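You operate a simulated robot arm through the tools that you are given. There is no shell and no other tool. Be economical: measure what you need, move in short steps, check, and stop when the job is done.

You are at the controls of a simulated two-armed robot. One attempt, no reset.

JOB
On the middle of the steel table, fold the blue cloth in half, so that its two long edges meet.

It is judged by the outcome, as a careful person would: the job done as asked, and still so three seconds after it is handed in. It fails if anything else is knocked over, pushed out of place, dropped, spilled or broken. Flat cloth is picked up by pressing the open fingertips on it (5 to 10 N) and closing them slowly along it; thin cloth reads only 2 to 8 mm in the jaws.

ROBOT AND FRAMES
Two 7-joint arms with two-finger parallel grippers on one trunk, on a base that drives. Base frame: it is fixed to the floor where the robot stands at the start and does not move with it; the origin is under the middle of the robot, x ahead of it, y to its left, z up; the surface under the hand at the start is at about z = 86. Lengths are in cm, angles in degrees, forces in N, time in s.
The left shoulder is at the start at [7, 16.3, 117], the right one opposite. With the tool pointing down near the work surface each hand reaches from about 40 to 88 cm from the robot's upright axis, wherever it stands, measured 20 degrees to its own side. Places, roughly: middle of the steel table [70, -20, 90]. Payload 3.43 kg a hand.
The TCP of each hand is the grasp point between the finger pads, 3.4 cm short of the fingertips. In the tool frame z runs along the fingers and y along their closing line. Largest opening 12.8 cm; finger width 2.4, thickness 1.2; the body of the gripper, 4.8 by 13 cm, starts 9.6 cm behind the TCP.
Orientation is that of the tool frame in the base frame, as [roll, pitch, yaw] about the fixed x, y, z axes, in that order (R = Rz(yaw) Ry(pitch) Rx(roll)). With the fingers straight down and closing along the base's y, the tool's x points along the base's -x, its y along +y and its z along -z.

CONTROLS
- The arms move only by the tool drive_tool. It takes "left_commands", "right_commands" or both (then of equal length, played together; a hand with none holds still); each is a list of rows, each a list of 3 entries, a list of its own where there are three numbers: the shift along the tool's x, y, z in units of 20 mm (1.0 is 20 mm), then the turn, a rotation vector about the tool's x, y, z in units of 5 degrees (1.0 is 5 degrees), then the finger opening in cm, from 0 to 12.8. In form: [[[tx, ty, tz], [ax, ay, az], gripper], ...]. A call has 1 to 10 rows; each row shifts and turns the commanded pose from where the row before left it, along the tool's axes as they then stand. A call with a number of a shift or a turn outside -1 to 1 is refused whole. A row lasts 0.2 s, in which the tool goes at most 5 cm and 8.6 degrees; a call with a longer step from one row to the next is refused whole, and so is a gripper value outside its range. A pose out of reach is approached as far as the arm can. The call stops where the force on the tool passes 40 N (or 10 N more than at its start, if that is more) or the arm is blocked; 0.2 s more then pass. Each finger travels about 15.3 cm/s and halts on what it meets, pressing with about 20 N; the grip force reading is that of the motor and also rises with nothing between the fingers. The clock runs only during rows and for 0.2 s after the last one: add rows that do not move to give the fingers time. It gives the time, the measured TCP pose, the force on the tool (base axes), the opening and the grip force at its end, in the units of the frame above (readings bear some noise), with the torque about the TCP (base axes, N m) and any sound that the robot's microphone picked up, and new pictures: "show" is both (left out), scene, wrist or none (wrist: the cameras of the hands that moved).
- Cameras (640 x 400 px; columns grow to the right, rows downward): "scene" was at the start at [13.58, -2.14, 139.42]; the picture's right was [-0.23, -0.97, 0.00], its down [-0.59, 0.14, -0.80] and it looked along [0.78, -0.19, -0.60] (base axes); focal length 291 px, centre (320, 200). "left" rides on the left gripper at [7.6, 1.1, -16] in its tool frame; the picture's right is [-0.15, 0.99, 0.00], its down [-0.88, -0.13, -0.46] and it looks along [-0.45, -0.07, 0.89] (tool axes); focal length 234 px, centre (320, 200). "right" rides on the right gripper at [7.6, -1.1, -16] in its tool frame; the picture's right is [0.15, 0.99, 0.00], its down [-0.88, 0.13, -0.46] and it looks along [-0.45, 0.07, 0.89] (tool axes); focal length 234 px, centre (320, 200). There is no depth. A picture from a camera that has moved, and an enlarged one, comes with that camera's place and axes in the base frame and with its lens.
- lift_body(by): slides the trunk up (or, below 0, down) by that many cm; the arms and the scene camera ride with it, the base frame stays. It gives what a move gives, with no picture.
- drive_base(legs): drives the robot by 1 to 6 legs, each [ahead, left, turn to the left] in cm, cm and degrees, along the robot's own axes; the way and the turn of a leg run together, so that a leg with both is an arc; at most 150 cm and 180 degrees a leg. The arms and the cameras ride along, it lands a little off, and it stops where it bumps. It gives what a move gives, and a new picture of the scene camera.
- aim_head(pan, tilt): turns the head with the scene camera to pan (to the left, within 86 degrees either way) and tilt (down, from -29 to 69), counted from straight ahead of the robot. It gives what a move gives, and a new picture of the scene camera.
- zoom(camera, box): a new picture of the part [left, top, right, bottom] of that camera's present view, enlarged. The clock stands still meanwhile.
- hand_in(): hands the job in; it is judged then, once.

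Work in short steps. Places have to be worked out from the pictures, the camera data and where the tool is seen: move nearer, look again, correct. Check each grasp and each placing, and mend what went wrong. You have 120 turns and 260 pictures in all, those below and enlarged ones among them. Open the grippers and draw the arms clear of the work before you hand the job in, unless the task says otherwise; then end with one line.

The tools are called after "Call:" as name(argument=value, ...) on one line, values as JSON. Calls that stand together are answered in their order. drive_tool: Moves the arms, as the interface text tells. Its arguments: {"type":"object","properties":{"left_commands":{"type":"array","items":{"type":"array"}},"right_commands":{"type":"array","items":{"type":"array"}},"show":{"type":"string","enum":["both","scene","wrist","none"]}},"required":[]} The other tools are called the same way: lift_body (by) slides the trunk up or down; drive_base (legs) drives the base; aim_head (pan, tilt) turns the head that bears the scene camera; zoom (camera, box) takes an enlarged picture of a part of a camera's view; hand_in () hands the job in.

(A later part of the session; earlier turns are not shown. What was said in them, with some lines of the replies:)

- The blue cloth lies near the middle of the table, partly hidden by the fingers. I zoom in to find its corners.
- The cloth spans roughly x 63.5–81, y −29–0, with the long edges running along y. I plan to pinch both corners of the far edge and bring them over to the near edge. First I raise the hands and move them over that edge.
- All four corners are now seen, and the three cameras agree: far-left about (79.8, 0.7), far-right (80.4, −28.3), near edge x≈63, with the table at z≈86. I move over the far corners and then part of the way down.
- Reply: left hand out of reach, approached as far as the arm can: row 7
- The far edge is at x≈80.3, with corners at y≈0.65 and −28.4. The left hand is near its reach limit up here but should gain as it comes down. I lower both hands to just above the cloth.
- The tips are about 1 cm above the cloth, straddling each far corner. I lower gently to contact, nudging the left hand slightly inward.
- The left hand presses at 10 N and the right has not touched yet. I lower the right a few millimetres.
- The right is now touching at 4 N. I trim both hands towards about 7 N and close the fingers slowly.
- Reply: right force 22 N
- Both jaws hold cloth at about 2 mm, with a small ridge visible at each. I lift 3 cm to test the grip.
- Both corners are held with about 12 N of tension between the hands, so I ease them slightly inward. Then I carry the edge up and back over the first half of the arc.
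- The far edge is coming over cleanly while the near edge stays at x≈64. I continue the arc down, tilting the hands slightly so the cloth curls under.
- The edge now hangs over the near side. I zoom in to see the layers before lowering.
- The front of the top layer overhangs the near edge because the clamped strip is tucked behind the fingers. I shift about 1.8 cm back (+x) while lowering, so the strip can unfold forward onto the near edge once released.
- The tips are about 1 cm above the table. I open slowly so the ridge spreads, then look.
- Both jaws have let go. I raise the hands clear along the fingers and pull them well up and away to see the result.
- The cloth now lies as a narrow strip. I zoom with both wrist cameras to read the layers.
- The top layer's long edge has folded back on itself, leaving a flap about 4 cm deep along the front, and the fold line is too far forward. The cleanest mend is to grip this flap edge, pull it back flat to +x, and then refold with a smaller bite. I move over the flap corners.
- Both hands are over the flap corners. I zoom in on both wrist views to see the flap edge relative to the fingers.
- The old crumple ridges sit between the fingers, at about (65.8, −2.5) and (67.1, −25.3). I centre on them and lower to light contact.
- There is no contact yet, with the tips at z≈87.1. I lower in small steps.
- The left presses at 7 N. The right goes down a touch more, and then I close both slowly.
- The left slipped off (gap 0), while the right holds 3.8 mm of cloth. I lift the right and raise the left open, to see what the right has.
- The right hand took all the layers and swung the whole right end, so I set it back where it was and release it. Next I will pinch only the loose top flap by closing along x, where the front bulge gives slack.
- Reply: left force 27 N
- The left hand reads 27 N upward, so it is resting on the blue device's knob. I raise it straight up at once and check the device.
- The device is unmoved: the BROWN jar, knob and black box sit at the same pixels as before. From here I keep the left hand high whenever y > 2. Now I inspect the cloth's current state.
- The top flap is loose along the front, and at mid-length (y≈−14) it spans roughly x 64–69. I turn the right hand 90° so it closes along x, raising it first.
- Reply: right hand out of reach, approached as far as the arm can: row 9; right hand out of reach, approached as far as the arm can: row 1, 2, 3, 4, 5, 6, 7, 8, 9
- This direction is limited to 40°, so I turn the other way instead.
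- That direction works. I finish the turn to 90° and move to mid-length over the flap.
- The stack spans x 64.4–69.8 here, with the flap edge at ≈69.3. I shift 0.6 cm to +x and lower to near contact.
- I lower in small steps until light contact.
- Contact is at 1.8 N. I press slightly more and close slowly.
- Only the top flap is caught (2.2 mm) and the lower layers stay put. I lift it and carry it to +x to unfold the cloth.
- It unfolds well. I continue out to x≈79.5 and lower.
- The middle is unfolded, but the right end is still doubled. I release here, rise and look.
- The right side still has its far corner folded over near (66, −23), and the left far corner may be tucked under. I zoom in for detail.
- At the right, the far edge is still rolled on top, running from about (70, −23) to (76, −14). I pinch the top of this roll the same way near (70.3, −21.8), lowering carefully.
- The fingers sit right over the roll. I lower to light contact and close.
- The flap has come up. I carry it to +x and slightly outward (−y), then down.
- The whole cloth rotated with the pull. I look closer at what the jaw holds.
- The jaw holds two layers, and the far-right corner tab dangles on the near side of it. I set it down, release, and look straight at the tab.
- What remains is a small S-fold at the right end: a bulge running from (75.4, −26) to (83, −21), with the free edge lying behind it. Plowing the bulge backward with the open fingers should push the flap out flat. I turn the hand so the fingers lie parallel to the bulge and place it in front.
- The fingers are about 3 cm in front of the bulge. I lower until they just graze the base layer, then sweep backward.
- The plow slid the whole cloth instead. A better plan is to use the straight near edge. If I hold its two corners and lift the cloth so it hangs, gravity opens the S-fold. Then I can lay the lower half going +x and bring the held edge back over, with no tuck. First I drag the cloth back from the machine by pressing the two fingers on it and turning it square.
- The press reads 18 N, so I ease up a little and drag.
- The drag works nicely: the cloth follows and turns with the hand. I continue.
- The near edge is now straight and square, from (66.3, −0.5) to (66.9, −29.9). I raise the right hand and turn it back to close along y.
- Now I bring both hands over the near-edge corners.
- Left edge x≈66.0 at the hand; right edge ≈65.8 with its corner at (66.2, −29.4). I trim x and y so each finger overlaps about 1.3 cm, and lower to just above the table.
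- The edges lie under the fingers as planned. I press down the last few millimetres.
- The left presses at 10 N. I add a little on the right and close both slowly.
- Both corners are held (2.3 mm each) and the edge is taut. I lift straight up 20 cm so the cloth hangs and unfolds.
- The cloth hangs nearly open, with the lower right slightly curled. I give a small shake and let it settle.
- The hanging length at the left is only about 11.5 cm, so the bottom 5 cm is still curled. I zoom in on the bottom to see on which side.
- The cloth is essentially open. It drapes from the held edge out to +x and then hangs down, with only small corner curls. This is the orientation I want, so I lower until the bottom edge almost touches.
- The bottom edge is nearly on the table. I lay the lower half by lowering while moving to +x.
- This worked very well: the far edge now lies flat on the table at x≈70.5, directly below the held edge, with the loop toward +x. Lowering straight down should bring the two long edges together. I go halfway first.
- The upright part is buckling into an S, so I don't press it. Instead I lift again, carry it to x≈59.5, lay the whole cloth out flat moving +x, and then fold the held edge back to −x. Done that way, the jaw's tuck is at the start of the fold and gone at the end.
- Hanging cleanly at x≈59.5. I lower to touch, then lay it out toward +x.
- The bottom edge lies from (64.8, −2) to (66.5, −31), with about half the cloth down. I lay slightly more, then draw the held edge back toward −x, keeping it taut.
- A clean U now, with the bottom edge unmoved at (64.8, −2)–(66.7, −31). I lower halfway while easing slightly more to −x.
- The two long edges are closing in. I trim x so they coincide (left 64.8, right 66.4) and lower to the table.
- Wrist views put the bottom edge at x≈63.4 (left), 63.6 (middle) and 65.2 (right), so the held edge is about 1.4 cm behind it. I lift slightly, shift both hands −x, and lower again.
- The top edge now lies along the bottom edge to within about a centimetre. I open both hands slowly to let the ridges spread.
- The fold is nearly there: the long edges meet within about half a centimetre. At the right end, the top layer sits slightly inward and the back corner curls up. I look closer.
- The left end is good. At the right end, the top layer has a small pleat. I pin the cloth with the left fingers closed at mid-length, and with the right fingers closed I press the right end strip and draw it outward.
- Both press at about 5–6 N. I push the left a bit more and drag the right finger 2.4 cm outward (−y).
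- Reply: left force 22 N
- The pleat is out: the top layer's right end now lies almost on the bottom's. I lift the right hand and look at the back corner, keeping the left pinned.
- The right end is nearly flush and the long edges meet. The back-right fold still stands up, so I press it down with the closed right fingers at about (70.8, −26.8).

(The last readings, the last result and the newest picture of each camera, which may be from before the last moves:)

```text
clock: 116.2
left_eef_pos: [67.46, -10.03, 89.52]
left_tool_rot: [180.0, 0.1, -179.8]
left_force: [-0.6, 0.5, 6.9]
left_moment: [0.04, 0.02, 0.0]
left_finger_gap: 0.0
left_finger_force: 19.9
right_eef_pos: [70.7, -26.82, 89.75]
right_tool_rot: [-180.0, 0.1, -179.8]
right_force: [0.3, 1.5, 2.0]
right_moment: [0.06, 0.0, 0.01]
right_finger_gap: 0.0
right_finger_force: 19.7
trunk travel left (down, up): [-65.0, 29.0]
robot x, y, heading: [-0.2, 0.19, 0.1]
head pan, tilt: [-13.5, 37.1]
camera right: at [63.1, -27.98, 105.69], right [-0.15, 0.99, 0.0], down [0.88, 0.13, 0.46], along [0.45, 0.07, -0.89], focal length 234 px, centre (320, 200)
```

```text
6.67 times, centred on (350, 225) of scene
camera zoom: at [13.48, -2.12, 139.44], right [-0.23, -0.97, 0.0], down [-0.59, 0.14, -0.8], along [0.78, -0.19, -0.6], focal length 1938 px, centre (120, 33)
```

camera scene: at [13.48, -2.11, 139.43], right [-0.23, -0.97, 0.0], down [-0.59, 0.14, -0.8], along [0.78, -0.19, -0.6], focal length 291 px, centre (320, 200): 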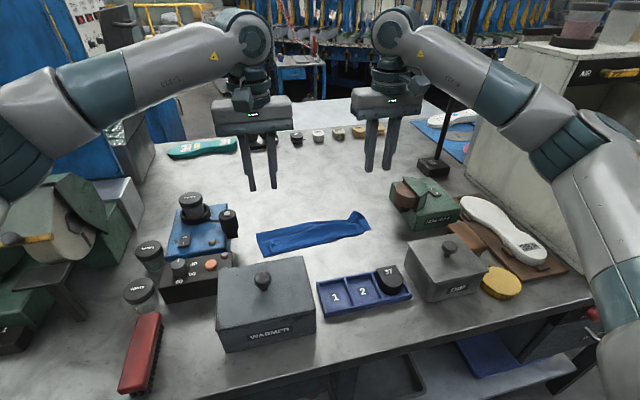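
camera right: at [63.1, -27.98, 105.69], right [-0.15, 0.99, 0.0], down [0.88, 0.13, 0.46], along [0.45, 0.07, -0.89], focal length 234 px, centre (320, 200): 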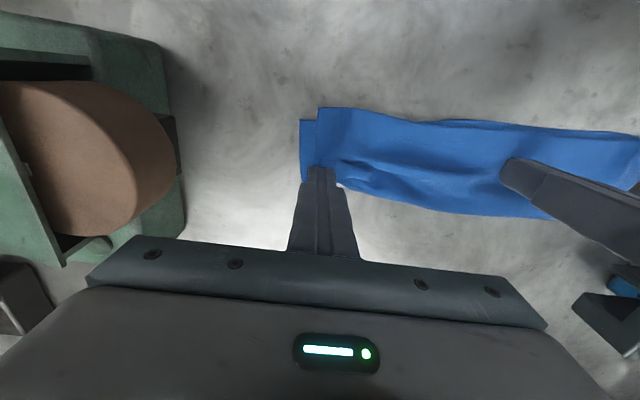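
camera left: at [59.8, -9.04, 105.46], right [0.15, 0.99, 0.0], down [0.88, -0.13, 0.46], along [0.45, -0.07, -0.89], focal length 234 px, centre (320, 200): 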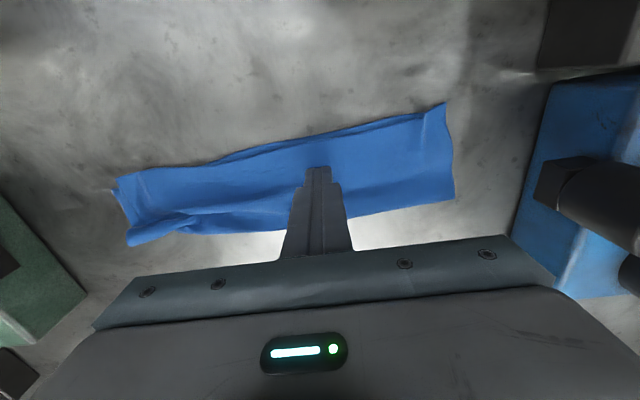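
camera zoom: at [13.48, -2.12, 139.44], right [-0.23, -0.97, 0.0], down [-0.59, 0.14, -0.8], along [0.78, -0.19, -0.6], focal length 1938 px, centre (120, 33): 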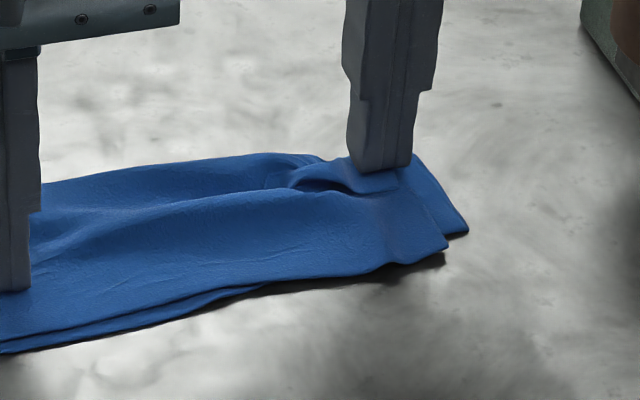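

It flattens. I press slightly more and drag the corner outward and back (−y, +x) to take out the slack.

Call:
drive_tool(right_commands=[[[0, 0, 0.06], [0, 0, 0], 0], [[-0.15, -0.2, 0], [0, 0, 0], 0], [[-0.15, -0.2, 0], [0, 0, 0], 0], [[-0.15, -0.2, 0], [0, 0, 0], 0], [[0, 0, 0], [0, 0, 0], 0]], show="none")

Call:
drive_tool(left_commands=[[[0, 0, -0.5], [0, 0, 0], 0], [[0, 0, -1], [0, 0, 0], 0], [[0, 0, -1], [0, 0, 0], 0], [[0, 0, -1], [0, 0, 0], 0], [[0, 0, -1], [0, 0, 0], 0], [[0, 0, -1], [0, 0, 0], 0], [[0, 0, -1], [0, 0, 0], 0], [[0, 0, -1], [0, 0, 0], 0], [[0, 0, -1], [0, 0, 0], 0], [[0, 0, -1], [0, 0, 0], 0]], right_commands=[[[0, 0, -0.5], [0, 0, 0], 0], [[0, 0, -1], [0, 0, 0], 0], [[0, 0, -1], [0, 0, 0], 0], [[0.5, 0, -1], [0, 0, 0], 0], [[0.5, 0, -1], [0, 0, 0], 0], [[0.5, 0, -1], [0, 0, 0], 0], [[0.5, 0, -1], [0, 0, 0], 0], [[0.5, 0, -1], [0, 0, 0], 0], [[0.5, 0, -1], [0, 0, 0], 0], [[0.5, 0, -1], [0, 0, 0], 0]])

Call:
zoom(camera="scene", box=[245, 190, 395, 270])

Call:
zoom(camera="right", box=[270, 80, 590, 240])

```text
clock: 117.4
left_eef_pos: [67.49, -10.12, 89.62]
left_tool_rot: [-180.0, 0.1, -180.0]
left_force: [0.3, -0.4, 2.2]
left_moment: [-0.05, -0.02, 0.01]
left_finger_gap: 0.01
left_finger_force: 19.6
right_eef_pos: [71.57, -27.83, 89.78]
right_tool_rot: [180.0, 0.2, -179.8]
right_force: [0.1, 4.7, 11.6]
right_moment: [0.21, 0.1, -0.05]
right_finger_gap: 0.0
right_finger_force: 20.3
trunk travel left (down, up): [-65.0, 29.0]
robot x, y, heading: [0.32, -0.26, 0.1]
head pan, tilt: [-13.5, 37.1]
```

```text
clock: 119.6
left_eef_pos: [67.56, -10.25, 108.7]
left_tool_rot: [-180.0, 0.1, -179.9]
left_force: [-0.1, 0.2, -0.2]
left_moment: [-0.03, -0.03, 0.02]
left_finger_gap: 0.0
left_finger_force: 19.8
right_eef_pos: [64.66, -27.95, 108.6]
right_tool_rot: [180.0, 0.0, -179.8]
right_force: [-0.2, -0.8, -0.5]
right_moment: [0.01, -0.01, -0.02]
right_finger_gap: 0.02
right_finger_force: 20.2
trunk travel left (down, up): [-65.0, 29.0]
robot x, y, heading: [0.07, -0.09, 0.3]
head pan, tilt: [-13.5, 37.1]
camera scene: at [13.49, -2.15, 139.43], right [-0.23, -0.97, 0.0], down [-0.59, 0.14, -0.8], along [0.78, -0.19, -0.6], focal length 291 px, centre (320, 200)
camera right: at [57.19, -29.22, 124.52], right [-0.15, 0.99, 0.0], down [0.88, 0.13, 0.46], along [0.45, 0.07, -0.89], focal length 234 px, centre (320, 200)
camera left: at [59.92, -9.07, 124.5], right [0.14, 0.99, 0.0], down [0.88, -0.13, 0.46], along [0.45, -0.07, -0.89], focal length 234 px, centre (320, 200)
```

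scene: 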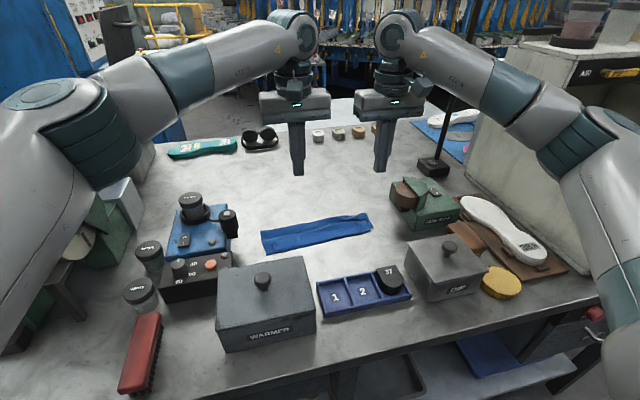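
right: 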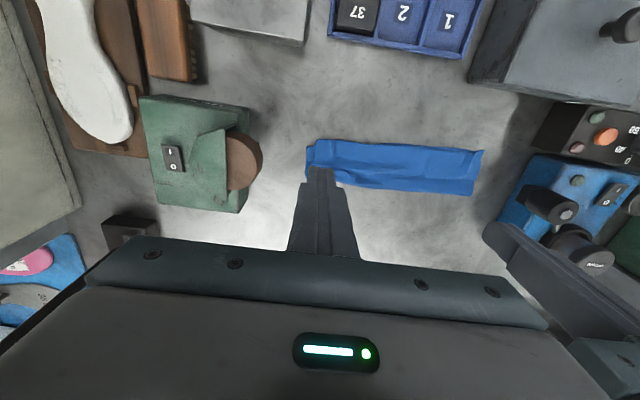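
left: 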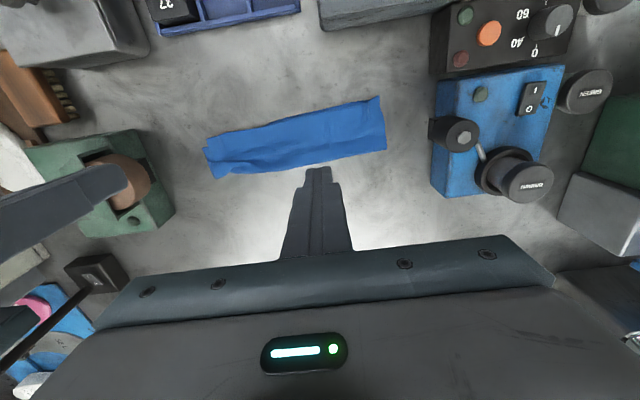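

```text
4.27 times, centred on (320, 230) of scene
camera zoom: at [13.49, -2.15, 139.43], right [-0.23, -0.97, 0.0], down [-0.59, 0.14, -0.8], along [0.78, -0.19, -0.6], focal length 1240 px, centre (320, 72)
```

zoom: 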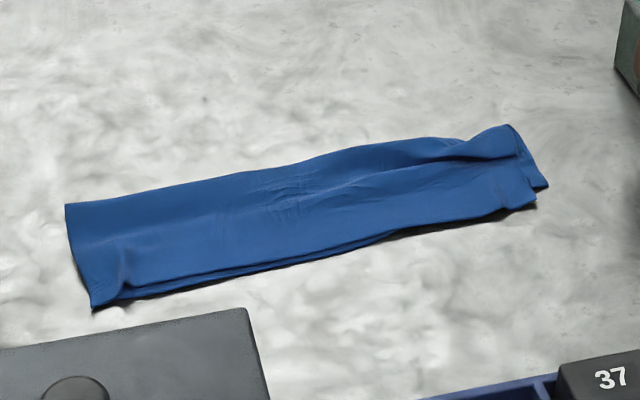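

```text
2.00 times, centred on (430, 160) of right
camera zoom: at [57.19, -29.22, 124.52], right [-0.15, 0.99, 0.0], down [0.88, 0.13, 0.46], along [0.45, 0.07, -0.89], focal length 468 px, centre (100, 280)
```

zoom: 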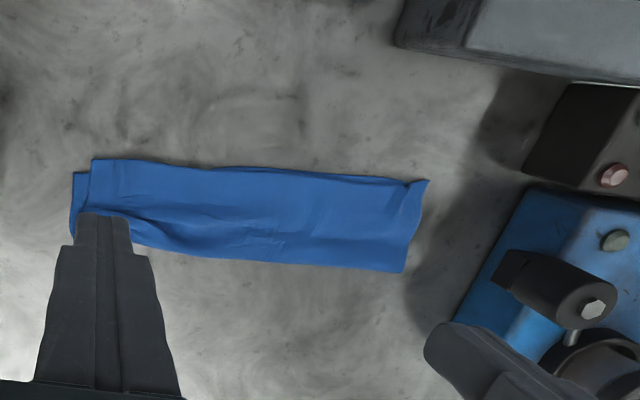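

The cloth is folded in half: the two long edges lie together and both ends are nearly flush. Nothing else has moved. I open the grippers and draw the arms up and back.

Call:
drive_tool(left_commands=[[[0, 0, -1], [0, 0, 0], 2], [[0, 0, -1], [0, 0, 0], 5], [[0.5, 0.5, -1], [0, 0, 0], 5], [[1, 0.8, 0], [0, 0, 0], 5], [[1, 0.8, 0], [0, 0, 0], 5], [[1, 0.8, 0], [0, 0, 0], 5], [[1, 0.8, 0], [0, 0, 0], 5], [[1, 0.8, 0], [0, 0, 0], 5], [[1, 0.8, 0], [0, 0, 0], 5]], right_commands=[[[0, 0, -1], [0, 0, 0], 2], [[0, 0, -1], [0, 0, 0], 5], [[0.5, 0, -1], [0, 0, 0], 5], [[1, 0, 0], [0, 0, 0], 5], [[1, 0, 0], [0, 0, 0], 5], [[1, 0, 0], [0, 0, 0], 5], [[1, 0, 0], [0, 0, 0], 5], [[1, 0, 0], [0, 0, 0], 5], [[1, 0, 0], [0, 0, 0], 5]], show="scene")

Call:
zoom(camera="scene", box=[245, 190, 395, 270])

```text
clock: 121.6
left_eef_pos: [54.37, 0.64, 114.33]
left_tool_rot: [-180.0, 0.0, -179.9]
left_force: [-1.2, 0.7, 0.2]
left_moment: [-0.01, -0.02, 0.01]
left_finger_gap: 5.0
left_finger_force: 0.1
right_eef_pos: [51.41, -27.86, 114.92]
right_tool_rot: [-180.0, 0.0, -179.8]
right_force: [0.0, 0.4, 0.8]
right_moment: [-0.02, -0.01, -0.04]
right_finger_gap: 4.98
right_finger_force: 0.1
trunk travel left (down, up): [-65.0, 29.0]
robot x, y, heading: [-0.31, 0.01, -0.3]
head pan, tilt: [-13.5, 37.1]
camera scene: at [13.47, -2.06, 139.44], right [-0.23, -0.97, 0.0], down [-0.59, 0.14, -0.8], along [0.78, -0.19, -0.6], focal length 291 px, centre (320, 200)
```

scene: 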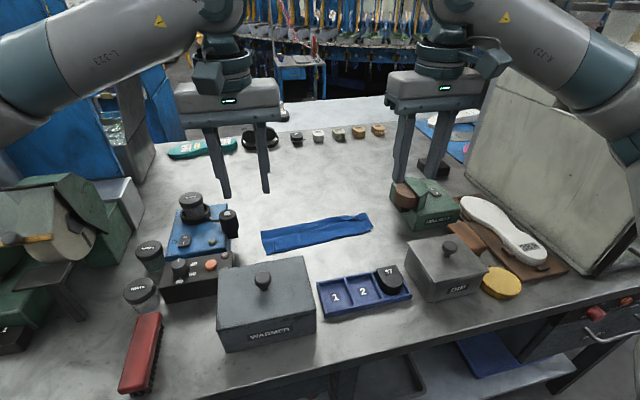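

```text
4.27 times, centred on (320, 230) of scene
camera zoom: at [13.47, -2.06, 139.44], right [-0.23, -0.97, 0.0], down [-0.59, 0.14, -0.8], along [0.78, -0.19, -0.6], focal length 1240 px, centre (320, 72)
```

zoom: 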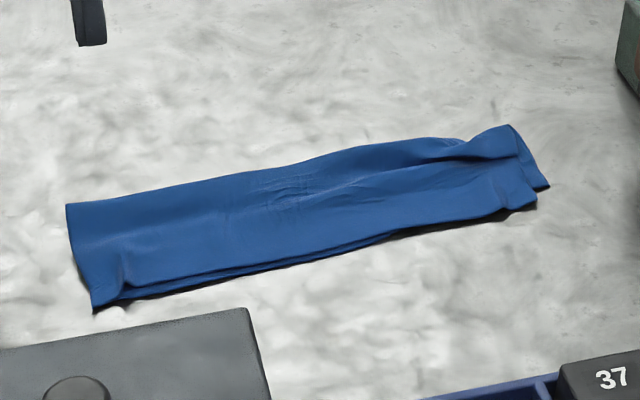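

The cloth lies stably folded with its long edges together, the arms are clear, and the other objects are in place. I hand it in.

Call:
hand_in()

```text
The job is handed in.
```

The blue cloth is folded in half on the steel table, its two long edges meeting within about 1 cm and some small wrinkles left. While I was working, the left hand briefly rested on the blue device at about 27 N, but nothing appears to have moved.
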